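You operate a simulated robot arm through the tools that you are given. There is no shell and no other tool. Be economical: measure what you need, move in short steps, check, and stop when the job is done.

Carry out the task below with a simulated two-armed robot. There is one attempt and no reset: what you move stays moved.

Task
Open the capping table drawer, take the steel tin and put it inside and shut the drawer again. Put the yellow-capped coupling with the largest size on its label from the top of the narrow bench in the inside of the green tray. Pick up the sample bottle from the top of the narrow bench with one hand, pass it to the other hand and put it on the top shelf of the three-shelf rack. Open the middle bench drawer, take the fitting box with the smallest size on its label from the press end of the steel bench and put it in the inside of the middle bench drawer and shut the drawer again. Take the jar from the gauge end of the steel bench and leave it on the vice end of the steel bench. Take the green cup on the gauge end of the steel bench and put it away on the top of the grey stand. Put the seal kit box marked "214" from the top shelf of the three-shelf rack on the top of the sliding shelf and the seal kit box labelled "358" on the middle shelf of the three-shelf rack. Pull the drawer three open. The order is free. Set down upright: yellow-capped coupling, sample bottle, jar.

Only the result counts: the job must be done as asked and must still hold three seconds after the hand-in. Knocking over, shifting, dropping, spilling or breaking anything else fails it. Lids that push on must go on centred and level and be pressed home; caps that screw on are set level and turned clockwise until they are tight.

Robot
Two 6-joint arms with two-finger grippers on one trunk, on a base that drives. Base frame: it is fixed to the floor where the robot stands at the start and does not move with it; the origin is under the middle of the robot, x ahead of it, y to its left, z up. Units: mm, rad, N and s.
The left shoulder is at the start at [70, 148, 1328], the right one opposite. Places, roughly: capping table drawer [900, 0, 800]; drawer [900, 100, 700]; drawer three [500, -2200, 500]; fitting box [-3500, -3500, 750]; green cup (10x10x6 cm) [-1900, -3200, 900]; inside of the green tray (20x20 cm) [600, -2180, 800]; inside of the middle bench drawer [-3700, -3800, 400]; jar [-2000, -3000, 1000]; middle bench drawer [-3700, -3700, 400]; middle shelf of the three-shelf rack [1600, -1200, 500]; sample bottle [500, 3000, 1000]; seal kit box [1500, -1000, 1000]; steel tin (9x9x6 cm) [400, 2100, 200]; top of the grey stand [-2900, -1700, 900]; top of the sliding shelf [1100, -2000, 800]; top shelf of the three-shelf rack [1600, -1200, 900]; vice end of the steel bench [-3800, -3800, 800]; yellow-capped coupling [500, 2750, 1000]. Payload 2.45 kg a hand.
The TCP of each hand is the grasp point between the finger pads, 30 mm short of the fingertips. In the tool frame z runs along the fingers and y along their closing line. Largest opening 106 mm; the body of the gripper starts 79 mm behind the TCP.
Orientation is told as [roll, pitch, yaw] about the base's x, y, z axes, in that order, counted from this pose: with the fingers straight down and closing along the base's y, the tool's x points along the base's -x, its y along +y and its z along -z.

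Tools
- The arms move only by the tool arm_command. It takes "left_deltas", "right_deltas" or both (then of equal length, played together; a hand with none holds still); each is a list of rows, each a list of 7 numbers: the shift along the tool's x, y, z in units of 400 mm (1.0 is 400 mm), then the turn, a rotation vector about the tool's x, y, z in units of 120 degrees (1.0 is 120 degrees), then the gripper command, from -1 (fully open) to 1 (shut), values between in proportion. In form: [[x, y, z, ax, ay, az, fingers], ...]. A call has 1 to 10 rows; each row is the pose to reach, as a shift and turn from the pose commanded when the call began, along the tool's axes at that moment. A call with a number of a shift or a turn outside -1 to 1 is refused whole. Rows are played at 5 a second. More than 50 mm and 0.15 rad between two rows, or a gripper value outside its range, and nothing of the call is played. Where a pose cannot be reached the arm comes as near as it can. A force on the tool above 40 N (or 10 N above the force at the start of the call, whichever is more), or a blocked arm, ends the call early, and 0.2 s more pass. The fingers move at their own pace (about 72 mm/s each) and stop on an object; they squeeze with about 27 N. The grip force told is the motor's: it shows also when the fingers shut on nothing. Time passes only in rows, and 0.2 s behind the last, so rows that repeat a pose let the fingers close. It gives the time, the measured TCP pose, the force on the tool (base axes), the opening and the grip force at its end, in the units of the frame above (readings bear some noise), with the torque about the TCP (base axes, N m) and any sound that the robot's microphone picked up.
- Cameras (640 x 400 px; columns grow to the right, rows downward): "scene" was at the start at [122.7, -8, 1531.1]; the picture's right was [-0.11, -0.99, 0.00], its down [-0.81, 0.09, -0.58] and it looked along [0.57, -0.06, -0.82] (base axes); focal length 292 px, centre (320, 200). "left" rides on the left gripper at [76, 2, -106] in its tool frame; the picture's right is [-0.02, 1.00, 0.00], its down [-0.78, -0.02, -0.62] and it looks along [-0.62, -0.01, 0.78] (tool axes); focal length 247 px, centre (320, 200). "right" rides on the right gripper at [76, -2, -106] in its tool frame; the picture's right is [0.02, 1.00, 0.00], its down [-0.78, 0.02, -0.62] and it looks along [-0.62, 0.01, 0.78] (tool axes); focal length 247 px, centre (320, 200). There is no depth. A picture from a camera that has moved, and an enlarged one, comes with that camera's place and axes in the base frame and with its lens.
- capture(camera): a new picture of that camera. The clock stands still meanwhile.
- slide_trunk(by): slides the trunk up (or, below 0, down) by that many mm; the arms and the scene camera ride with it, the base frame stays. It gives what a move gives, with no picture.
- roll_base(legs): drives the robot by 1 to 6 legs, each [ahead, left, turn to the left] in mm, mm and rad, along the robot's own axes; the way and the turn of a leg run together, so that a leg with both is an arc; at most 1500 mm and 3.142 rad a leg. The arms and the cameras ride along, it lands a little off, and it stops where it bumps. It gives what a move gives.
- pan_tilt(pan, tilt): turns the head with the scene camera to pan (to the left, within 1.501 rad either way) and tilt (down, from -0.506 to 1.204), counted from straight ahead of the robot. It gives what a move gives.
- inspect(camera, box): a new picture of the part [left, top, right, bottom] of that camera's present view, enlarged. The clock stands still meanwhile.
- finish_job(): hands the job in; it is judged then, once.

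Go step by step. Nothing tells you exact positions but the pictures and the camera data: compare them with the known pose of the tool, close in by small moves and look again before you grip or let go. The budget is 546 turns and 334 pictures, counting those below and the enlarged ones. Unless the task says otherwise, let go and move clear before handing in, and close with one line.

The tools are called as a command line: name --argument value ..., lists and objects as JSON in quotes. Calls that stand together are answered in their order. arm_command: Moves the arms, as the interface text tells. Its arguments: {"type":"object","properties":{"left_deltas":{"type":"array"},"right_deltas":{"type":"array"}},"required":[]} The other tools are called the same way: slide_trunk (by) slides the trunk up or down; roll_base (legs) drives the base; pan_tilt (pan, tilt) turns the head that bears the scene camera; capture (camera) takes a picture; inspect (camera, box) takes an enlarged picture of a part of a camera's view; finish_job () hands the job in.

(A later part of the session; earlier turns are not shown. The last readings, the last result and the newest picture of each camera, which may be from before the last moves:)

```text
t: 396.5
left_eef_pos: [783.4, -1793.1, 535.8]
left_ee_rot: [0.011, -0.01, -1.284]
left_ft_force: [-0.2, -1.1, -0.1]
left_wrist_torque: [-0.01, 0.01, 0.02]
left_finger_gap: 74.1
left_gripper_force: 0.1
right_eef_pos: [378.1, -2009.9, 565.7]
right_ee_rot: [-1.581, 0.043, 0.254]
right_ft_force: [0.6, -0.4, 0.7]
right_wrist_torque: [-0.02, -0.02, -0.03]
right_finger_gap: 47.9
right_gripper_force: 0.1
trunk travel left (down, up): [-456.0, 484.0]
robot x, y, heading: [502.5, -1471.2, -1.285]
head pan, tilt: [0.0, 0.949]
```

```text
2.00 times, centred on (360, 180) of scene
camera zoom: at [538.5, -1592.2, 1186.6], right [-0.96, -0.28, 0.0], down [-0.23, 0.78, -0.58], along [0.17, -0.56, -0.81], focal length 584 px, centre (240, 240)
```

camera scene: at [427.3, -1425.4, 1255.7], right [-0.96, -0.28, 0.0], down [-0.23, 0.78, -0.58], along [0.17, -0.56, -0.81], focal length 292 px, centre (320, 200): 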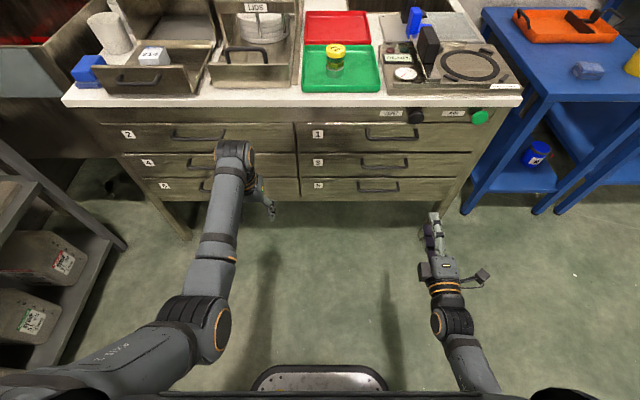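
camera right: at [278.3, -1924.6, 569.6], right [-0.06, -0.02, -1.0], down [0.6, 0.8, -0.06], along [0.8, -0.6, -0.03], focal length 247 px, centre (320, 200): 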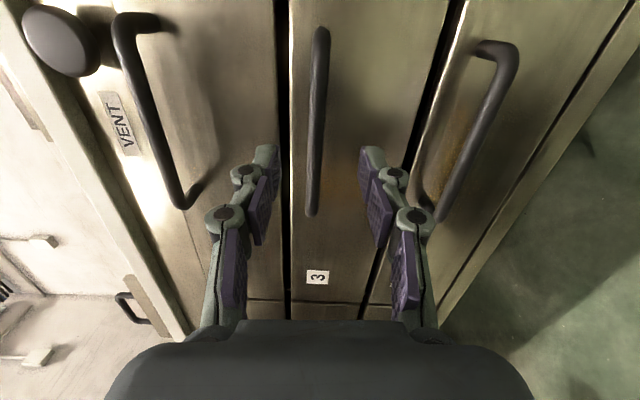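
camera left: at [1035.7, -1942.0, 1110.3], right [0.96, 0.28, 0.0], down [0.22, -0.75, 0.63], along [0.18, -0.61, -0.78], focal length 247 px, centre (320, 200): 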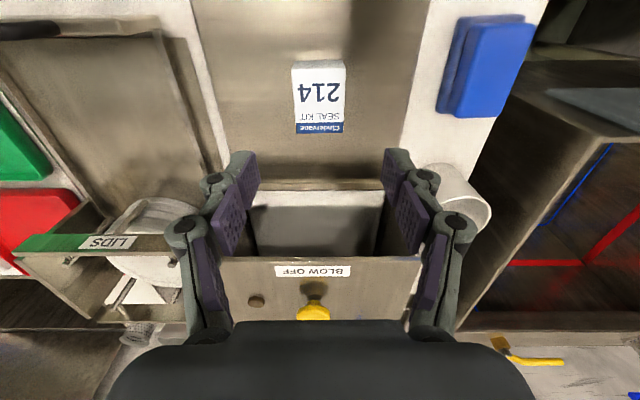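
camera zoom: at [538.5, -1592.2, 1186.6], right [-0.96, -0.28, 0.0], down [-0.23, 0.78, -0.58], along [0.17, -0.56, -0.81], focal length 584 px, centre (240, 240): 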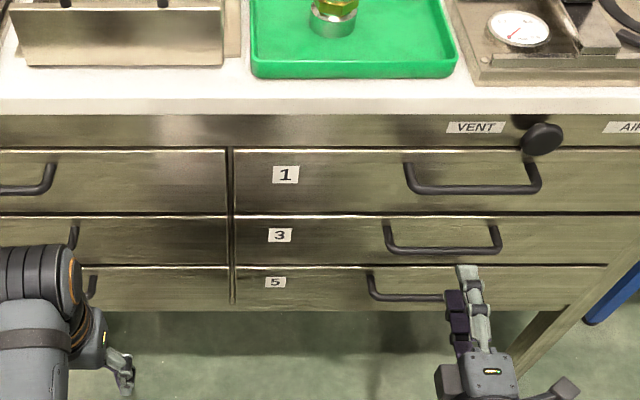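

Aligned with handle 3. Drive 60 mm closer and check.

roll_base --legs '[[60, 5, 0]]'

capture --camera "right"

```text
t: 397.5
left_eef_pos: [805.9, -1849.8, 536.6]
left_ee_rot: [0.012, -0.008, -1.285]
left_ft_force: [-1.2, 0.4, -0.8]
left_wrist_torque: [-0.01, 0.02, 0.02]
left_finger_gap: 74.3
left_gripper_force: 0.2
right_eef_pos: [399.2, -2064.9, 565.8]
right_ee_rot: [-1.579, 0.044, 0.252]
right_ft_force: [-0.6, -0.6, -0.2]
right_wrist_torque: [-0.03, -0.01, 0.0]
right_finger_gap: 47.6
right_gripper_force: 0.1
trunk travel left (down, up): [-456.0, 484.0]
robot x, y, heading: [529.8, -1528.1, -1.281]
head pan, tilt: [0.0, 0.949]
```

```text
169 pictures are left
camera right: at [299.8, -1979.9, 569.3], right [-0.06, -0.02, -1.0], down [0.6, 0.8, -0.06], along [0.8, -0.6, -0.03], focal length 247 px, centre (320, 200)
```

right: 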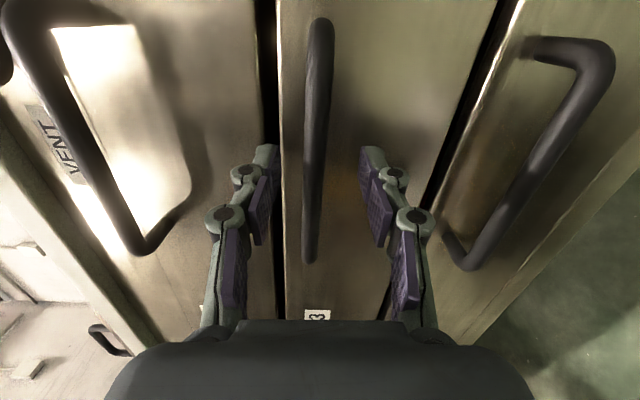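

arm_command --right_deltas '[[0, 0, 0.02, 0, 0, 0, 0.1], [0, 0, 0.02, 0, 0, 0, 1], [0, 0, 0.02, 0, 0, 0, 1], [0, 0, 0.02, 0, 0, 0, 1]]'

roll_base --legs '[[-120, 0, 0]]'

capture --camera "scene"

```text
t: 398.5
left_eef_pos: [805.7, -1848.3, 537.3]
left_ee_rot: [0.015, -0.013, -1.287]
left_ft_force: [-0.5, 0.2, -0.1]
left_wrist_torque: [0.0, -0.01, -0.02]
left_finger_gap: 74.2
left_gripper_force: 0.0
right_eef_pos: [401.4, -2070.6, 568.8]
right_ee_rot: [-1.587, 0.041, 0.253]
right_ft_force: [-3.5, -3.0, 16.1]
right_wrist_torque: [0.2, -0.85, -0.01]
right_finger_gap: 10.9
right_gripper_force: 37.7
trunk travel left (down, up): [-456.0, 484.0]
robot x, y, heading: [526.9, -1528.7, -1.285]
head pan, tilt: [0.0, 0.949]
```

```text
t: 399.7
left_eef_pos: [772.6, -1733.8, 538.2]
left_ee_rot: [0.011, -0.014, -1.289]
left_ft_force: [-1.2, 0.7, -0.5]
left_wrist_torque: [-0.06, -0.01, -0.01]
left_finger_gap: 74.0
left_gripper_force: 0.0
right_eef_pos: [365.1, -1953.3, 569.0]
right_ee_rot: [-1.583, 0.043, 0.246]
right_ft_force: [21.3, 6.4, 19.2]
right_wrist_torque: [0.24, -0.86, 0.24]
right_finger_gap: 11.9
right_gripper_force: 38.0
trunk travel left (down, up): [-456.0, 484.0]
robot x, y, heading: [490.1, -1418.1, -1.289]
head pan, tilt: [0.0, 0.949]
```

```text
168 pictures are left
camera scene: at [527.6, -1527.4, 1187.1], right [-0.96, -0.28, 0.0], down [-0.23, 0.78, -0.58], along [0.16, -0.56, -0.81], focal length 292 px, centre (320, 200)
```

scene: 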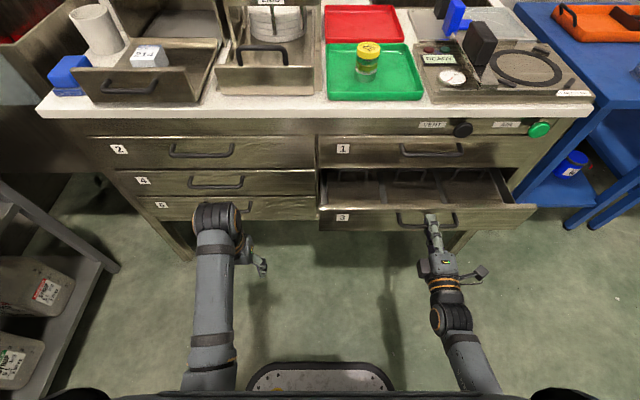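

Drawer three is sliding. Pull further.

roll_base --legs '[[-130, 0, 0]]'

capture --camera "scene"

```text
t: 401.0
left_eef_pos: [733.0, -1607.1, 537.5]
left_ee_rot: [0.012, -0.012, -1.295]
left_ft_force: [-1.2, -0.3, 0.2]
left_wrist_torque: [0.01, -0.01, 0.0]
left_finger_gap: 74.2
left_gripper_force: 0.1
right_eef_pos: [325.1, -1826.1, 568.6]
right_ee_rot: [-1.583, 0.043, 0.242]
right_ft_force: [7.6, 1.5, 14.9]
right_wrist_torque: [0.29, -0.55, -0.24]
right_finger_gap: 11.2
right_gripper_force: 35.8
trunk travel left (down, up): [-456.0, 484.0]
robot x, y, heading: [453.2, -1289.3, -1.293]
head pan, tilt: [0.0, 0.949]
```

```text
167 pictures are left
camera scene: at [488.5, -1400.9, 1187.1], right [-0.96, -0.27, 0.0], down [-0.22, 0.78, -0.58], along [0.16, -0.56, -0.81], focal length 292 px, centre (320, 200)
```

scene: 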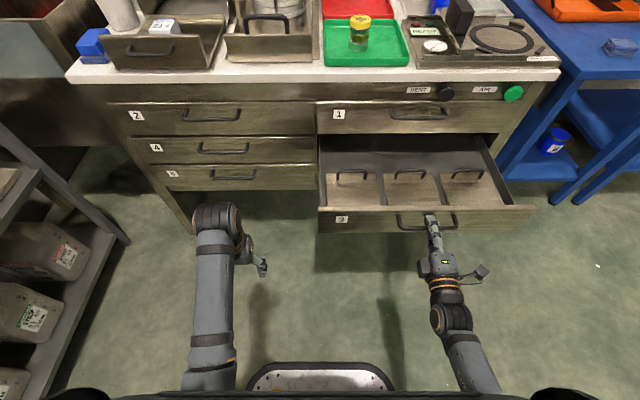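

roll_base --legs '[[-60, 0, 0]]'

capture --camera "scene"

```text
t: 402.1
left_eef_pos: [716.7, -1551.9, 536.5]
left_ee_rot: [0.015, -0.011, -1.295]
left_ft_force: [0.4, -0.2, -0.9]
left_wrist_torque: [-0.03, -0.02, 0.01]
left_finger_gap: 74.1
left_gripper_force: 0.1
right_eef_pos: [309.9, -1772.8, 568.0]
right_ee_rot: [-1.585, 0.038, 0.243]
right_ft_force: [-0.9, 0.3, 3.8]
right_wrist_torque: [0.26, -0.9, -0.15]
right_finger_gap: 11.3
right_gripper_force: 35.9
trunk travel left (down, up): [-456.0, 484.0]
robot x, y, heading: [438.5, -1231.8, -1.292]
head pan, tilt: [0.0, 0.949]
stopped in leg 1: the force on the tool passed its limit at 55 N (the readings are from after the stop); the commanded pose is now the measured one
```

```text
166 pictures are left
camera scene: at [471.7, -1347.7, 1186.6], right [-0.96, -0.27, 0.0], down [-0.22, 0.78, -0.58], along [0.16, -0.56, -0.81], focal length 292 px, centre (320, 200)
```

scene: 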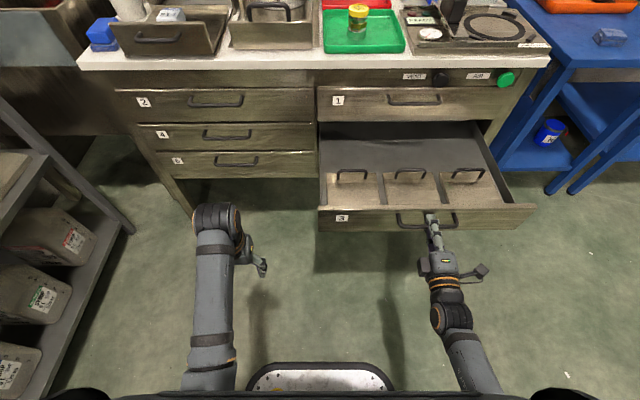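

Drawer three is fully open (stop reached). Release, back off, and return the right hand to tool-down.

arm_command --right_deltas '[[0, 0, 0, 0, 0, 0, 0.1], [0, 0, 0, 0, 0, 0, 0.1], [0, 0, -0.1, 0, 0, 0, 0.1]]'

roll_base --legs '[[-250, 0, 0]]'

arm_command --right_deltas '[[0, 0, 0.02, -0.0413, 0.0413, 0.0413, -0.5], [0, 0, 0.04, -0.0826, 0.0826, 0.0826, -0.5], [0, 0, 0.06, -0.1239, 0.1239, 0.1239, -0.5], [0, 0, 0.08, -0.1652, 0.1652, 0.1652, -0.5], [0, 0, 0.08, -0.2065, 0.2065, 0.2065, -0.5], [0, 0, 0.08, -0.2478, 0.2478, 0.2478, -0.5], [0, 0, 0.08, -0.2891, 0.2891, 0.2891, -0.5], [0, 0, 0.08, -0.3304, 0.3304, 0.3304, -0.5], [0, 0, 0.08, -0.3717, 0.3717, 0.3717, -0.5], [0, 0, 0.08, -0.413, 0.413, 0.413, -0.5]]'

arm_command --right_deltas '[[0, 0, 0, -0.0413, 0.0413, 0.0413, -0.5], [0, 0, 0, -0.0826, 0.0826, 0.0826, -0.5], [0, 0, 0, -0.1239, 0.1239, 0.1239, -0.5], [0, 0, 0, -0.1644, 0.1644, 0.1644, -0.5], [0, 0, 0, -0.1644, 0.1644, 0.1644, -0.5]]'

capture --camera "scene"

```text
t: 402.9
left_eef_pos: [716.5, -1553.2, 536.5]
left_ee_rot: [0.013, -0.011, -1.293]
left_ft_force: [0.1, 0.0, -0.4]
left_wrist_torque: [-0.02, -0.01, 0.02]
left_finger_gap: 74.2
left_gripper_force: 0.1
right_eef_pos: [298.8, -1733.4, 569.3]
right_ee_rot: [-1.586, 0.04, 0.243]
right_ft_force: [0.3, 0.2, -0.2]
right_wrist_torque: [0.0, -0.01, -0.02]
right_finger_gap: 47.9
right_gripper_force: 0.1
trunk travel left (down, up): [-456.0, 484.0]
robot x, y, heading: [439.5, -1229.4, -1.295]
head pan, tilt: [0.0, 0.949]
```

```text
t: 404.7
left_eef_pos: [648.5, -1313.8, 538.3]
left_ee_rot: [0.012, -0.012, -1.296]
left_ft_force: [1.2, 0.1, 0.1]
left_wrist_torque: [-0.03, 0.0, 0.0]
left_finger_gap: 74.2
left_gripper_force: 0.0
right_eef_pos: [229.9, -1495.0, 568.7]
right_ee_rot: [-1.585, 0.043, 0.241]
right_ft_force: [0.0, -0.4, 0.0]
right_wrist_torque: [0.04, 0.0, 0.05]
right_finger_gap: 47.9
right_gripper_force: 0.2
trunk travel left (down, up): [-456.0, 484.0]
robot x, y, heading: [372.8, -992.4, -1.294]
head pan, tilt: [0.0, 0.949]
```

```text
t: 406.9
left_eef_pos: [648.3, -1314.0, 537.2]
left_ee_rot: [0.013, -0.01, -1.297]
left_ft_force: [-0.5, -0.3, 0.3]
left_wrist_torque: [0.01, -0.02, 0.0]
left_finger_gap: 74.2
left_gripper_force: 0.1
right_eef_pos: [238.9, -1526.3, 568.1]
right_ee_rot: [-0.451, -0.262, -0.911]
right_ft_force: [-0.1, 0.1, -0.9]
right_wrist_torque: [0.0, -0.02, 0.0]
right_finger_gap: 79.4
right_gripper_force: 0.0
trunk travel left (down, up): [-456.0, 484.0]
robot x, y, heading: [371.5, -988.4, -1.294]
head pan, tilt: [0.0, 0.949]
```

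```text
t: 408.1
left_eef_pos: [648.2, -1313.9, 537.4]
left_ee_rot: [0.014, -0.011, -1.295]
left_ft_force: [0.4, 0.3, 0.4]
left_wrist_torque: [-0.04, -0.03, 0.0]
left_finger_gap: 74.2
left_gripper_force: 0.0
right_eef_pos: [237.8, -1525.3, 569.4]
right_ee_rot: [-0.04, -0.012, -1.33]
right_ft_force: [0.2, -0.4, 0.7]
right_wrist_torque: [0.02, -0.01, -0.01]
right_finger_gap: 79.4
right_gripper_force: 0.0
trunk travel left (down, up): [-456.0, 484.0]
robot x, y, heading: [373.0, -992.7, -1.296]
head pan, tilt: [0.0, 0.949]
```

```text
165 pictures are left
camera scene: at [403.6, -1108.9, 1186.7], right [-0.96, -0.27, 0.0], down [-0.22, 0.78, -0.58], along [0.16, -0.56, -0.81], focal length 292 px, centre (320, 200)
```

scene: 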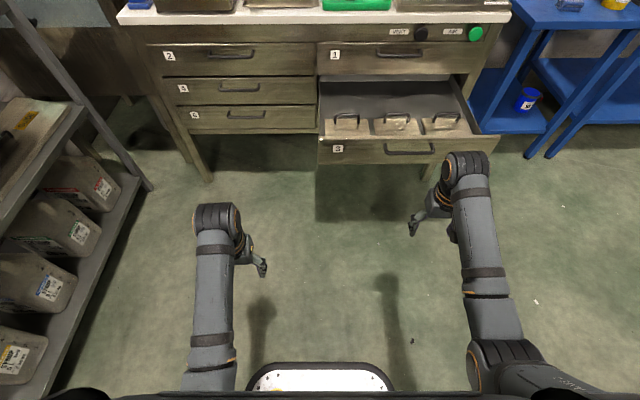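

Now drive to the steel bench. First raise the trunk, retract the right hand, turn toward the corridor and move past the jug table.

arm_command --right_deltas '[[0.1, 0, 0, 0, 0, 0, -0.5], [0.2, 0, 0, 0, 0, 0, -0.5], [0.3, 0, 0, 0, 0, 0, -0.5]]'

slide_trunk --by 400

roll_base --legs '[[0, 0, -1.56]]'

pan_tilt --pan 0 --tilt 0.45

capture --camera "scene"

```text
t: 408.9
left_eef_pos: [649.4, -1313.5, 536.9]
left_ee_rot: [0.014, -0.009, -1.295]
left_ft_force: [0.0, -1.2, 0.5]
left_wrist_torque: [-0.02, -0.01, -0.03]
left_finger_gap: 74.2
left_gripper_force: 0.1
right_eef_pos: [209.3, -1407.1, 568.5]
right_ee_rot: [-0.041, -0.011, -1.326]
right_ft_force: [0.2, -0.2, -0.2]
right_wrist_torque: [0.03, -0.04, 0.04]
right_finger_gap: 79.4
right_gripper_force: 0.0
trunk travel left (down, up): [-456.0, 484.0]
robot x, y, heading: [366.3, -992.3, -1.294]
head pan, tilt: [0.0, 0.949]
```

```text
t: 412.7
left_eef_pos: [647.8, -1314.3, 936.6]
left_ee_rot: [0.013, -0.011, -1.294]
left_ft_force: [0.6, 0.1, 0.9]
left_wrist_torque: [-0.04, -0.01, 0.02]
left_finger_gap: 74.1
left_gripper_force: 0.0
right_eef_pos: [209.7, -1408.1, 966.8]
right_ee_rot: [-0.042, -0.014, -1.329]
right_ft_force: [0.3, 0.2, -0.4]
right_wrist_torque: [0.03, -0.02, 0.01]
right_finger_gap: 79.4
right_gripper_force: 0.1
trunk travel left (down, up): [-856.0, 84.0]
robot x, y, heading: [371.5, -989.6, -1.296]
head pan, tilt: [0.0, 0.949]
```

```text
t: 417.0
left_eef_pos: [43.1, -1266.2, 936.7]
left_ee_rot: [0.013, -0.01, -2.878]
left_ft_force: [-0.1, -0.2, 0.7]
left_wrist_torque: [0.01, 0.02, -0.01]
left_finger_gap: 74.1
left_gripper_force: 0.0
right_eef_pos: [-46.9, -826.1, 967.8]
right_ee_rot: [-0.042, -0.012, -2.911]
right_ft_force: [0.8, -0.3, 0.1]
right_wrist_torque: [0.01, 0.0, -0.03]
right_finger_gap: 79.8
right_gripper_force: 0.0
trunk travel left (down, up): [-856.0, 84.0]
robot x, y, heading: [367.8, -991.1, -2.882]
head pan, tilt: [0.0, 0.949]
```

```text
t: 417.9
left_eef_pos: [41.7, -1266.3, 936.4]
left_ee_rot: [0.014, -0.01, -2.877]
left_ft_force: [-0.2, -0.7, -1.0]
left_wrist_torque: [0.01, -0.01, 0.03]
left_finger_gap: 74.4
left_gripper_force: 0.1
right_eef_pos: [-47.3, -825.5, 968.5]
right_ee_rot: [-0.043, -0.012, -2.911]
right_ft_force: [0.1, -0.2, -0.5]
right_wrist_torque: [-0.02, 0.02, -0.04]
right_finger_gap: 79.4
right_gripper_force: 0.1
trunk travel left (down, up): [-856.0, 84.0]
robot x, y, heading: [376.4, -991.3, -2.881]
head pan, tilt: [0.0, 0.45]
```

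```text
164 pictures are left
camera scene: at [232.9, -1027.9, 1628.6], right [-0.26, 0.97, 0.0], down [0.42, 0.11, -0.9], along [-0.87, -0.24, -0.44], focal length 292 px, centre (320, 200)
```

scene: 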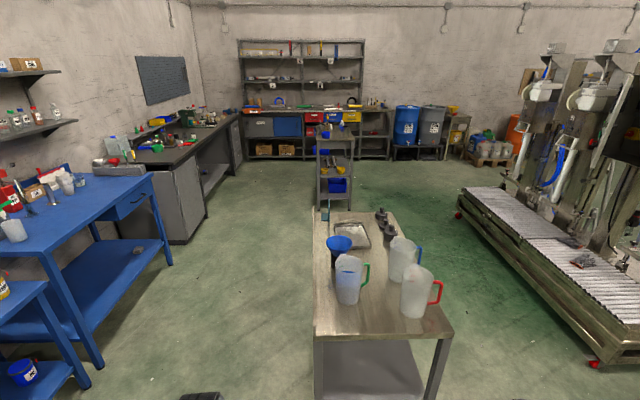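

I can see the corridor between the blue benches and the jug table leading to the steel bench. Driving through it.

roll_base --legs '[[420, 330, 0], [300, 230, 0], [1500, 60, 0]]'

pan_tilt --pan 0.9 --tilt 0.5

capture --camera "scene"

pan_tilt --pan 0.1 --tilt 0.4

capture --camera "scene"

```text
refused: leg 3 is longer than a leg can be; nothing moved
```

```text
t: 419.1
left_eef_pos: [42.6, -1265.8, 937.5]
left_ee_rot: [0.015, -0.009, -2.879]
left_ft_force: [-0.9, -0.2, 0.3]
left_wrist_torque: [0.0, 0.0, -0.02]
left_finger_gap: 74.1
left_gripper_force: 0.0
right_eef_pos: [-45.6, -826.4, 966.7]
right_ee_rot: [-0.042, -0.012, -2.911]
right_ft_force: [0.7, 0.7, -0.2]
right_wrist_torque: [-0.01, 0.04, -0.01]
right_finger_gap: 79.7
right_gripper_force: 0.1
trunk travel left (down, up): [-856.0, 84.0]
robot x, y, heading: [367.7, -991.8, -2.874]
head pan, tilt: [0.901, 0.499]
```

```text
163 pictures are left
camera scene: at [285.6, -1087.4, 1624.2], right [-0.92, 0.4, 0.0], down [0.19, 0.44, -0.88], along [-0.35, -0.81, -0.48], focal length 292 px, centre (320, 200)
```

scene: 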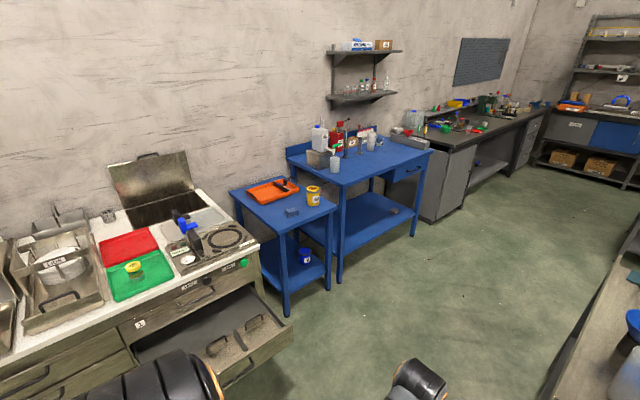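

```text
t: 420.2
left_eef_pos: [41.5, -1264.9, 937.6]
left_ee_rot: [0.013, -0.01, -2.877]
left_ft_force: [0.6, 0.3, 0.2]
left_wrist_torque: [0.0, 0.02, 0.01]
left_finger_gap: 74.3
left_gripper_force: 0.1
right_eef_pos: [-46.6, -826.5, 967.5]
right_ee_rot: [-0.041, -0.012, -2.91]
right_ft_force: [-0.1, -1.1, 0.5]
right_wrist_torque: [0.04, 0.01, -0.02]
right_finger_gap: 79.6
right_gripper_force: 0.2
trunk travel left (down, up): [-856.0, 84.0]
robot x, y, heading: [367.7, -987.5, -2.879]
head pan, tilt: [0.099, 0.4]
```

```text
162 pictures are left
camera scene: at [235.1, -1037.0, 1633.3], right [-0.36, 0.93, 0.0], down [0.36, 0.14, -0.92], along [-0.86, -0.33, -0.39], focal length 292 px, centre (320, 200)
```

scene: 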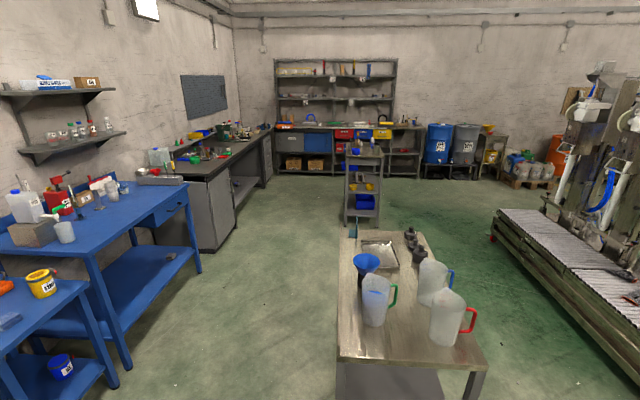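

roll_base --legs '[[420, 330, 0], [300, 230, 0], [1450, 0, 0]]'

pan_tilt --pan 0.9 --tilt 0.5

capture --camera "scene"

```text
t: 432.3
left_eef_pos: [-1930.3, -2384.4, 936.6]
left_ee_rot: [0.013, -0.011, -2.893]
left_ft_force: [-0.7, -0.8, 0.7]
left_wrist_torque: [0.02, -0.02, 0.03]
left_finger_gap: 74.4
left_gripper_force: 0.2
right_eef_pos: [-2015.8, -1943.6, 968.8]
right_ee_rot: [-0.043, -0.013, -2.926]
right_ft_force: [-0.1, -0.2, 0.9]
right_wrist_torque: [0.0, 0.0, 0.05]
right_finger_gap: 79.6
right_gripper_force: 0.0
trunk travel left (down, up): [-856.0, 84.0]
robot x, y, heading: [-1600.1, -2112.3, -2.89]
head pan, tilt: [0.099, 0.4]
```

```text
t: 433.4
left_eef_pos: [-1932.2, -2385.3, 938.0]
left_ee_rot: [0.013, -0.01, -2.892]
left_ft_force: [-0.6, 0.2, -0.7]
left_wrist_torque: [-0.01, 0.01, -0.02]
left_finger_gap: 74.2
left_gripper_force: 0.0
right_eef_pos: [-2014.0, -1943.6, 966.0]
right_ee_rot: [-0.044, -0.013, -2.924]
right_ft_force: [0.3, 0.3, 0.4]
right_wrist_torque: [-0.02, 0.0, -0.01]
right_finger_gap: 79.4
right_gripper_force: 0.2
trunk travel left (down, up): [-856.0, 84.0]
robot x, y, heading: [-1601.7, -2117.8, -2.893]
head pan, tilt: [0.901, 0.499]
```

```text
161 pictures are left
camera scene: at [-1686.4, -2209.6, 1624.2], right [-0.91, 0.41, 0.0], down [0.2, 0.44, -0.88], along [-0.36, -0.8, -0.48], focal length 292 px, centre (320, 200)
```

scene: 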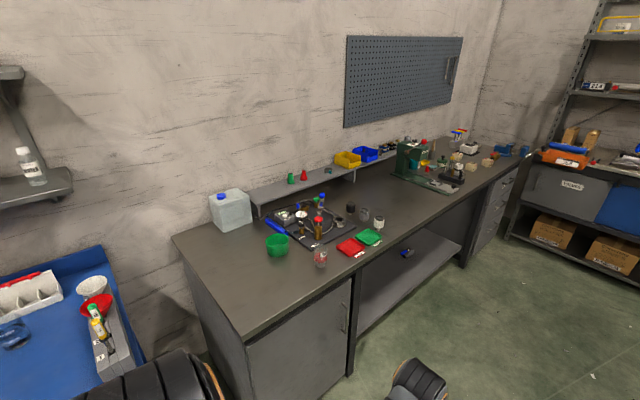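

inspect --camera "scene" --box '[200, 170, 400, 290]'

inspect --camera "scene" --box '[370, 110, 550, 220]'

```text
3.20 times, centred on (300, 230) of scene
camera zoom: at [-1686.4, -2209.6, 1624.2], right [-0.91, 0.41, 0.0], down [0.2, 0.44, -0.88], along [-0.36, -0.8, -0.48], focal length 934 px, centre (384, 104)
```

zoom: 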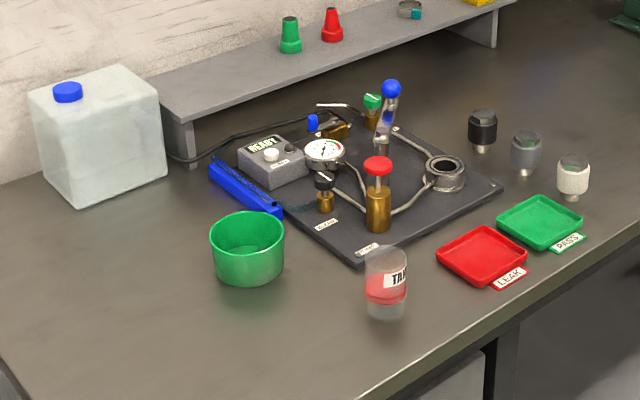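

```text
3.56 times, centred on (460, 165) of scene
camera zoom: at [-1686.4, -2209.6, 1624.2], right [-0.91, 0.41, 0.0], down [0.2, 0.44, -0.88], along [-0.36, -0.8, -0.48], focal length 1038 px, centre (-178, 324)
```

zoom: 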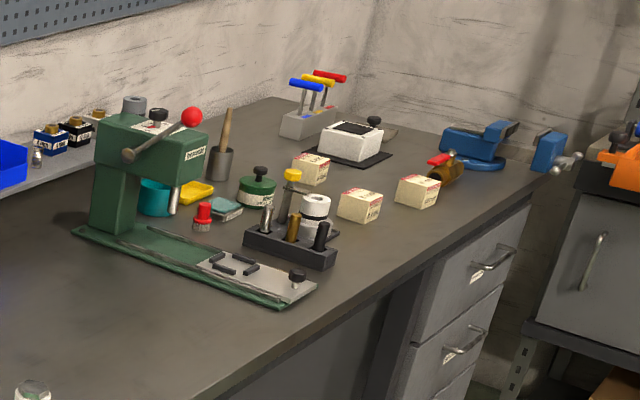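

Green cup ≈(-1915,-3128), jar ≈(-2036,-2982), bench top ≈880. I'll raise the trunk, turn to face the bench and stage for the cup with the left hand.

slide_trunk --by 80

roll_base --legs '[[0, 0, 1.612], [117, -812, 0]]'

arm_command --left_deltas '[[-0.12, 0, 0, 0, 0, 0, -0.2], [-0.24, 0, 0, 0, 0, 0, -0.2], [-0.36, 0, 0, 0, 0, 0, -0.2], [-0.43, 0, 0, 0, 0, 0, -0.2]]'

capture --camera "left"

pan_tilt --pan 0.1 --tilt 0.75

capture --camera "scene"

```text
t: 434.6
left_eef_pos: [-1931.4, -2385.5, 1016.6]
left_ee_rot: [0.015, -0.01, -2.891]
left_ft_force: [-0.3, 0.1, 0.1]
left_wrist_torque: [-0.02, 0.03, 0.0]
left_finger_gap: 74.1
left_gripper_force: 0.0
right_eef_pos: [-2014.5, -1943.0, 1047.6]
right_ee_rot: [-0.042, -0.013, -2.926]
right_ft_force: [0.7, 1.4, 1.1]
right_wrist_torque: [-0.03, 0.01, 0.01]
right_finger_gap: 79.4
right_gripper_force: 0.1
trunk travel left (down, up): [-936.0, 4.0]
robot x, y, heading: [-1597.5, -2114.1, -2.889]
head pan, tilt: [0.901, 0.499]
```

```text
t: 442.9
left_eef_pos: [-2074.2, -2776.4, 1017.2]
left_ee_rot: [0.013, -0.012, -1.281]
left_ft_force: [0.6, -0.4, 0.1]
left_wrist_torque: [-0.03, 0.01, -0.02]
left_finger_gap: 74.3
left_gripper_force: 0.0
right_eef_pos: [-2511.1, -2876.6, 1047.5]
right_ee_rot: [-0.042, -0.012, -1.313]
right_ft_force: [0.3, -0.5, -0.6]
right_wrist_torque: [-0.01, -0.02, -0.01]
right_finger_gap: 79.5
right_gripper_force: 0.0
trunk travel left (down, up): [-936.0, 4.0]
robot x, y, heading: [-2356.6, -2455.1, -1.281]
head pan, tilt: [0.901, 0.499]
```

```text
t: 443.9
left_eef_pos: [-2024.8, -2944.7, 1016.8]
left_ee_rot: [0.014, -0.009, -1.279]
left_ft_force: [-0.2, -0.3, 0.3]
left_wrist_torque: [0.03, 0.05, 0.0]
left_finger_gap: 63.8
left_gripper_force: 0.1
right_eef_pos: [-2512.4, -2879.4, 1046.6]
right_ee_rot: [-0.042, -0.011, -1.312]
right_ft_force: [0.2, 0.6, -0.2]
right_wrist_torque: [0.03, 0.01, 0.03]
right_finger_gap: 79.3
right_gripper_force: 0.1
trunk travel left (down, up): [-936.0, 4.0]
robot x, y, heading: [-2359.4, -2457.4, -1.281]
head pan, tilt: [0.901, 0.499]
```

```text
158 pictures are left
camera left: at [-2045.6, -2869.9, 1122.5], right [0.96, 0.27, 0.01], down [0.2, -0.75, 0.63], along [0.18, -0.6, -0.78], focal length 247 px, centre (320, 200)
```

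left: 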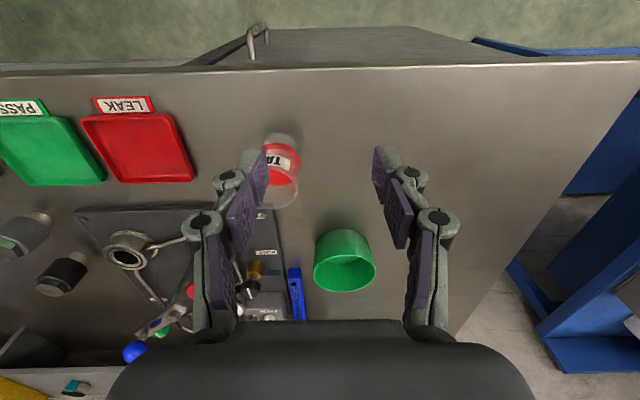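

```text
t: 445.0
left_eef_pos: [-2025.8, -2944.0, 1017.2]
left_ee_rot: [0.015, -0.008, -1.28]
left_ft_force: [0.8, 0.0, -0.1]
left_wrist_torque: [-0.01, -0.02, 0.01]
left_finger_gap: 63.4
left_gripper_force: 0.1
right_eef_pos: [-2511.1, -2878.2, 1047.1]
right_ee_rot: [-0.041, -0.012, -1.313]
right_ft_force: [0.9, 0.3, 0.5]
right_wrist_torque: [-0.01, -0.01, 0.0]
right_finger_gap: 79.5
right_gripper_force: 0.1
trunk travel left (down, up): [-936.0, 4.0]
robot x, y, heading: [-2356.4, -2456.4, -1.279]
head pan, tilt: [0.099, 0.75]
```

```text
157 pictures are left
camera scene: at [-2311.5, -2582.5, 1682.2], right [-0.92, -0.38, 0.0], down [-0.26, 0.63, -0.73], along [0.28, -0.68, -0.68], focal length 292 px, centre (320, 200)
```

scene: 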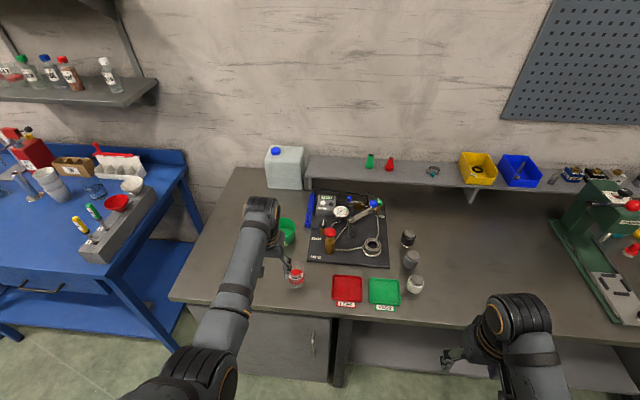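

Cup rim ≈(-1923,-3159,911), radius ≈47. I'll pinch its right-hand wall. Drive in and extend.

roll_base --legs '[[165, -8, 0]]'

arm_command --left_deltas '[[-0.08, 0, 0.03, 0, 0, 0, -0.2], [-0.15, 0, 0.05, 0, 0, 0, -0.2], [-0.15, 0, 0.05, 0, 0, 0, -0.2]]'

capture --camera "left"

```text
t: 446.5
left_eef_pos: [-1986.2, -3101.3, 1020.9]
left_ee_rot: [0.012, -0.011, -1.279]
left_ft_force: [0.3, 0.5, 0.3]
left_wrist_torque: [-0.03, 0.01, 0.03]
left_finger_gap: 63.8
left_gripper_force: 0.1
right_eef_pos: [-2470.6, -3034.2, 1047.0]
right_ee_rot: [-0.043, -0.014, -1.314]
right_ft_force: [-0.4, 0.1, -0.2]
right_wrist_torque: [-0.05, -0.03, 0.01]
right_finger_gap: 79.8
right_gripper_force: 0.1
trunk travel left (down, up): [-936.0, 4.0]
robot x, y, heading: [-2316.7, -2618.0, -1.277]
head pan, tilt: [0.099, 0.75]
```

```text
t: 447.3
left_eef_pos: [-1966.0, -3162.4, 1002.5]
left_ee_rot: [0.013, -0.011, -1.281]
left_ft_force: [0.4, 0.2, 0.2]
left_wrist_torque: [-0.02, -0.01, -0.01]
left_finger_gap: 63.8
left_gripper_force: 0.0
right_eef_pos: [-2471.2, -3037.3, 1047.3]
right_ee_rot: [-0.043, -0.012, -1.313]
right_ft_force: [0.0, 0.6, 0.5]
right_wrist_torque: [0.02, -0.01, -0.01]
right_finger_gap: 79.6
right_gripper_force: 0.0
trunk travel left (down, up): [-936.0, 4.0]
robot x, y, heading: [-2318.5, -2615.4, -1.278]
head pan, tilt: [0.099, 0.75]
```

```text
156 pictures are left
camera left: at [-1987.1, -3085.9, 1108.0], right [0.96, 0.27, 0.01], down [0.2, -0.75, 0.63], along [0.18, -0.6, -0.78], focal length 247 px, centre (320, 200)
```

left: 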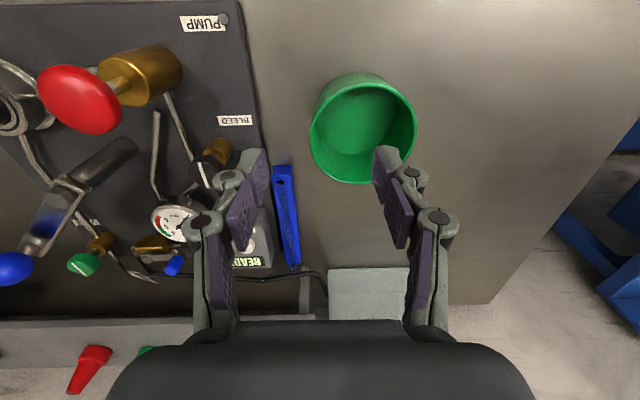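

The fingers already straddle the cup's right wall. Small adjustment, narrow the gap and lower with the trunk.

arm_command --left_deltas '[[-0.035, -0.015, 0, 0, 0, 0, 0.2], [-0.035, -0.015, 0, 0, 0, 0, 0.2]]'

slide_trunk --by -60

capture --camera "left"

```text
t: 447.9
left_eef_pos: [-1968.5, -3175.7, 1001.2]
left_ee_rot: [0.015, -0.011, -1.279]
left_ft_force: [-0.6, 0.5, -0.1]
left_wrist_torque: [0.02, 0.02, 0.03]
left_finger_gap: 42.5
left_gripper_force: 0.0
right_eef_pos: [-2471.0, -3037.5, 1046.8]
right_ee_rot: [-0.041, -0.012, -1.314]
right_ft_force: [-0.6, -0.8, -0.3]
right_wrist_torque: [0.03, 0.0, 0.0]
right_finger_gap: 79.4
right_gripper_force: 0.1
trunk travel left (down, up): [-936.0, 4.0]
robot x, y, heading: [-2318.9, -2617.6, -1.279]
head pan, tilt: [0.099, 0.75]
```

```text
t: 448.9
left_eef_pos: [-1967.6, -3175.7, 941.3]
left_ee_rot: [0.013, -0.012, -1.281]
left_ft_force: [0.2, -0.1, -0.3]
left_wrist_torque: [0.0, -0.01, 0.01]
left_finger_gap: 42.4
left_gripper_force: 0.1
right_eef_pos: [-2471.9, -3038.1, 987.3]
right_ee_rot: [-0.042, -0.013, -1.312]
right_ft_force: [0.7, 0.4, -0.2]
right_wrist_torque: [0.01, 0.01, 0.04]
right_finger_gap: 79.5
right_gripper_force: 0.1
trunk travel left (down, up): [-876.0, 64.0]
robot x, y, heading: [-2319.3, -2619.0, -1.279]
head pan, tilt: [0.099, 0.75]
```

```text
155 pictures are left
camera left: at [-1988.6, -3100.7, 1047.5], right [0.96, 0.27, 0.01], down [0.2, -0.75, 0.63], along [0.18, -0.6, -0.78], focal length 247 px, centre (320, 200)
```

left: 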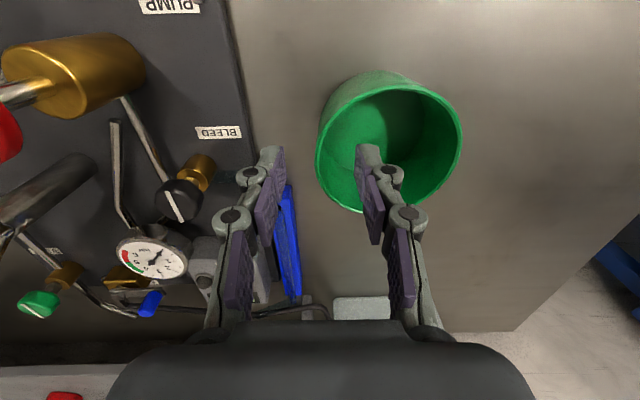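

slide_trunk --by -40

capture --camera "left"

```text
t: 449.7
left_eef_pos: [-1966.6, -3175.7, 902.9]
left_ee_rot: [0.015, -0.01, -1.278]
left_ft_force: [-0.1, -0.8, -0.5]
left_wrist_torque: [-0.03, 0.0, 0.02]
left_finger_gap: 42.2
left_gripper_force: 0.0
right_eef_pos: [-2470.5, -3037.1, 948.1]
right_ee_rot: [-0.043, -0.011, -1.313]
right_ft_force: [-0.5, -0.6, -0.4]
right_wrist_torque: [-0.03, 0.03, -0.01]
right_finger_gap: 79.6
right_gripper_force: 0.2
trunk travel left (down, up): [-836.0, 104.0]
robot x, y, heading: [-2319.9, -2614.2, -1.276]
head pan, tilt: [0.099, 0.75]
```

```text
154 pictures are left
camera left: at [-1988.6, -3100.4, 1007.6], right [0.96, 0.27, 0.01], down [0.2, -0.75, 0.63], along [0.18, -0.6, -0.78], focal length 247 px, centre (320, 200)
```

left: 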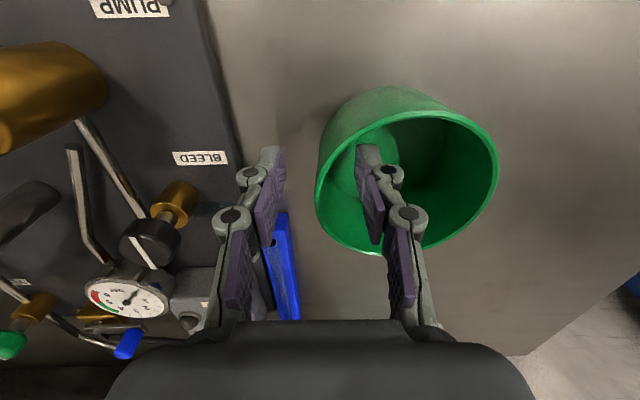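

Inner finger is inside the cup. Closing on the wall and lifting.

arm_command --left_deltas '[[0, 0, 0, 0, 0, 0, 0.6], [0, 0, 0, 0, 0, 0, 1], [0, 0, 0, 0, 0, 0, 1], [0, 0, 0, 0, 0, 0, 1]]'

slide_trunk --by 60

capture --camera "left"

```text
t: 450.7
left_eef_pos: [-1968.9, -3177.0, 903.9]
left_ee_rot: [0.015, -0.012, -1.279]
left_ft_force: [1.8, -0.8, 5.5]
left_wrist_torque: [0.18, -0.5, -0.13]
left_finger_gap: 5.9
left_gripper_force: 27.1
right_eef_pos: [-2471.5, -3038.0, 947.6]
right_ee_rot: [-0.042, -0.013, -1.312]
right_ft_force: [-0.1, -0.5, 0.9]
right_wrist_torque: [0.01, 0.01, 0.02]
right_finger_gap: 79.5
right_gripper_force: 0.0
trunk travel left (down, up): [-836.0, 104.0]
robot x, y, heading: [-2318.6, -2615.5, -1.278]
head pan, tilt: [0.099, 0.75]
```

```text
t: 451.7
left_eef_pos: [-1968.4, -3176.7, 962.2]
left_ee_rot: [0.015, -0.009, -1.278]
left_ft_force: [0.3, -0.3, 0.0]
left_wrist_torque: [-0.04, 0.0, -0.06]
left_finger_gap: 6.0
left_gripper_force: 26.8
right_eef_pos: [-2472.0, -3037.1, 1007.3]
right_ee_rot: [-0.041, -0.013, -1.313]
right_ft_force: [-0.2, -0.8, 0.7]
right_wrist_torque: [0.01, 0.0, 0.03]
right_finger_gap: 79.5
right_gripper_force: 0.0
trunk travel left (down, up): [-896.0, 44.0]
robot x, y, heading: [-2320.2, -2621.1, -1.275]
head pan, tilt: [0.099, 0.75]
```

```text
153 pictures are left
camera left: at [-1988.5, -3101.0, 1067.1], right [0.96, 0.27, 0.01], down [0.2, -0.75, 0.63], along [0.18, -0.6, -0.78], focal length 247 px, centre (320, 200)
```

left: 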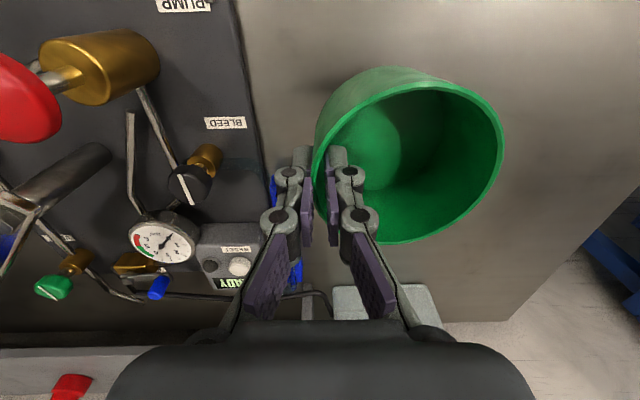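

Cup is held by its wall. Raise, back away from the bench, and turn toward the grey stand.

slide_trunk --by 40

roll_base --legs '[[-467, 300, 0], [0, 0, -2.41]]'

pan_tilt --pan 0.1 --tilt 0.65

capture --camera "scene"

capture --camera "left"

```text
t: 452.5
left_eef_pos: [-1968.0, -3176.3, 1001.4]
left_ee_rot: [0.014, -0.008, -1.28]
left_ft_force: [-0.1, 0.4, -0.7]
left_wrist_torque: [0.0, -0.02, 0.03]
left_finger_gap: 5.9
left_gripper_force: 27.3
right_eef_pos: [-2471.1, -3038.5, 1046.4]
right_ee_rot: [-0.044, -0.013, -1.312]
right_ft_force: [0.5, 0.1, -0.4]
right_wrist_torque: [0.01, 0.0, 0.05]
right_finger_gap: 79.7
right_gripper_force: 0.1
trunk travel left (down, up): [-936.0, 4.0]
robot x, y, heading: [-2318.8, -2615.8, -1.277]
head pan, tilt: [0.099, 0.75]
```

```text
t: 461.3
left_eef_pos: [-2805.2, -1921.4, 1001.9]
left_ee_rot: [0.013, -0.009, 2.635]
left_ft_force: [-0.2, -0.2, -0.3]
left_wrist_torque: [0.04, 0.01, 0.02]
left_finger_gap: 6.0
left_gripper_force: 27.1
right_eef_pos: [-2348.7, -1669.5, 1047.0]
right_ee_rot: [-0.042, -0.013, 2.6]
right_ft_force: [-0.3, -0.4, 0.7]
right_wrist_torque: [-0.02, 0.01, -0.01]
right_finger_gap: 79.6
right_gripper_force: 0.0
trunk travel left (down, up): [-936.0, 4.0]
robot x, y, heading: [-2165.3, -2077.2, 2.637]
head pan, tilt: [0.099, 0.75]
```

```text
t: 462.0
left_eef_pos: [-2805.2, -1922.0, 1001.9]
left_ee_rot: [0.013, -0.007, 2.632]
left_ft_force: [0.4, 0.1, -0.8]
left_wrist_torque: [0.05, -0.03, -0.02]
left_finger_gap: 5.8
left_gripper_force: 27.1
right_eef_pos: [-2346.7, -1669.0, 1046.3]
right_ee_rot: [-0.042, -0.013, 2.601]
right_ft_force: [-0.3, 0.6, -0.8]
right_wrist_torque: [0.03, -0.01, 0.03]
right_finger_gap: 79.6
right_gripper_force: 0.0
trunk travel left (down, up): [-936.0, 4.0]
robot x, y, heading: [-2162.9, -2076.1, 2.638]
head pan, tilt: [0.099, 0.649]
```

```text
152 pictures are left
camera scene: at [-2287.6, -2018.2, 1690.7], right [0.4, 0.92, 0.0], down [0.56, -0.24, -0.8], along [-0.73, 0.32, -0.61], focal length 292 px, centre (320, 200)
```

scene: 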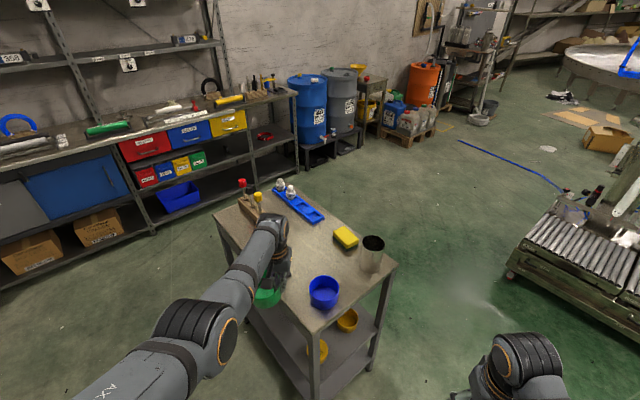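

```text
151 pictures are left
camera left: at [-2736.3, -1958.0, 1107.3], right [-0.5, -0.86, 0.01], down [-0.67, 0.4, 0.63], along [-0.55, 0.31, -0.78], focal length 247 px, centre (320, 200)
```

left: 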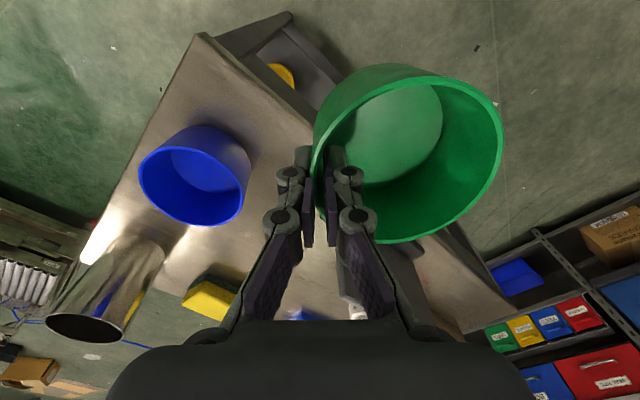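

The stand top has free space between the blue cup and the left edge, centre ≈(-2930,-1845). Move the cup there.

roll_base --legs '[[147, -55, 0]]'

capture --camera "left"

capture --camera "scene"

```text
t: 463.4
left_eef_pos: [-2905.7, -1804.7, 1004.2]
left_ee_rot: [0.013, -0.013, 2.634]
left_ft_force: [0.0, 0.2, -0.3]
left_wrist_torque: [0.05, 0.01, 0.02]
left_finger_gap: 5.7
left_gripper_force: 27.1
right_eef_pos: [-2447.9, -1552.6, 1048.5]
right_ee_rot: [-0.041, -0.015, 2.602]
right_ft_force: [-0.1, -1.0, 0.4]
right_wrist_torque: [0.04, 0.03, -0.01]
right_finger_gap: 79.6
right_gripper_force: 0.1
trunk travel left (down, up): [-936.0, 4.0]
robot x, y, heading: [-2266.4, -1958.3, 2.638]
head pan, tilt: [0.099, 0.649]
```

```text
150 pictures are left
camera left: at [-2836.5, -1842.2, 1108.6], right [-0.5, -0.86, 0.01], down [-0.67, 0.4, 0.63], along [-0.55, 0.31, -0.78], focal length 247 px, centre (320, 200)
```

left: 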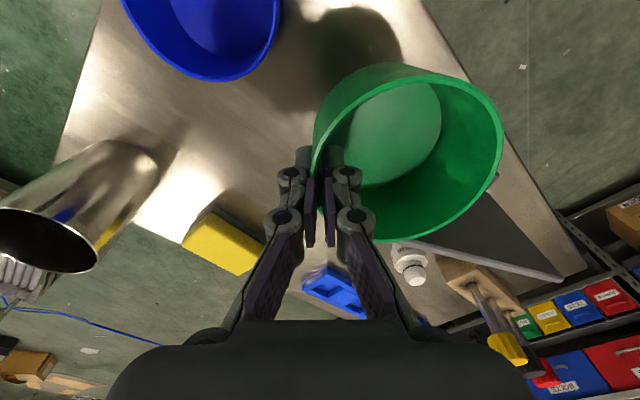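

```text
149 pictures are left
camera scene: at [-2386.7, -1903.3, 1691.2], right [0.4, 0.92, 0.0], down [0.55, -0.24, -0.8], along [-0.73, 0.32, -0.6], focal length 292 px, centre (320, 200)
```

scene: 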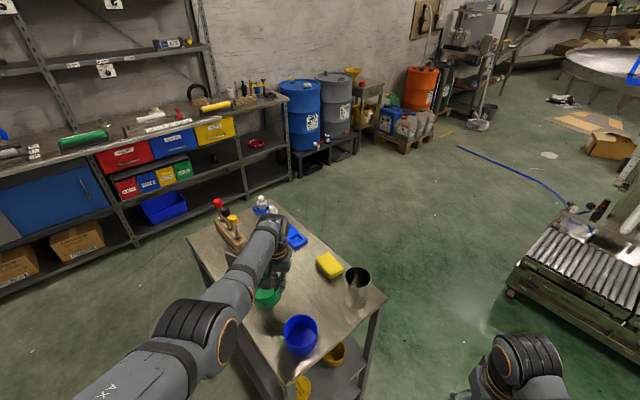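

The spot is clear. Lower with the trunk, then feel for contact.

slide_trunk --by -70

capture --camera "left"

inspect --camera "scene" --box '[180, 200, 420, 380]'

```text
t: 464.5
left_eef_pos: [-2906.8, -1803.6, 932.0]
left_ee_rot: [0.015, -0.01, 2.633]
left_ft_force: [-0.2, -0.3, -0.5]
left_wrist_torque: [0.04, 0.0, -0.05]
left_finger_gap: 6.0
left_gripper_force: 27.2
right_eef_pos: [-2449.8, -1550.9, 977.4]
right_ee_rot: [-0.042, -0.012, 2.604]
right_ft_force: [-0.5, -0.5, -0.1]
right_wrist_torque: [0.03, 0.01, 0.01]
right_finger_gap: 79.6
right_gripper_force: 0.1
trunk travel left (down, up): [-866.0, 74.0]
robot x, y, heading: [-2267.2, -1963.5, 2.638]
head pan, tilt: [0.099, 0.649]
```

```text
148 pictures are left
camera left: at [-2837.8, -1840.6, 1037.7], right [-0.5, -0.86, 0.01], down [-0.67, 0.4, 0.63], along [-0.55, 0.31, -0.78], focal length 247 px, centre (320, 200)
```

left: 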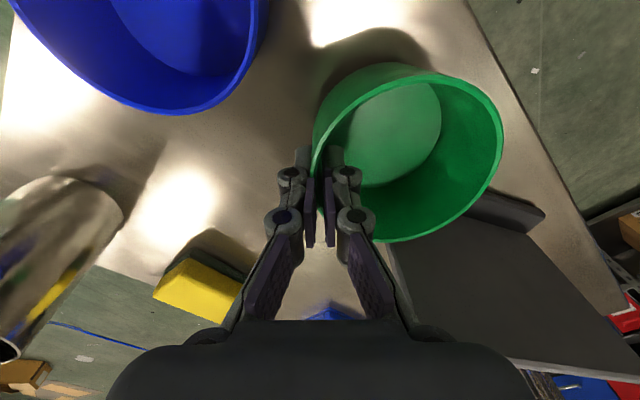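

```text
2.22 times, centred on (300, 290) of scene
camera zoom: at [-2388.8, -1900.9, 1620.9], right [0.4, 0.92, 0.0], down [0.56, -0.24, -0.8], along [-0.73, 0.32, -0.6], focal length 649 px, centre (364, 0)
```

zoom: 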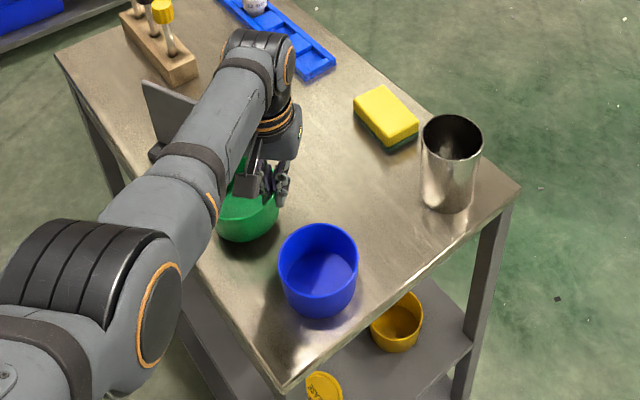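

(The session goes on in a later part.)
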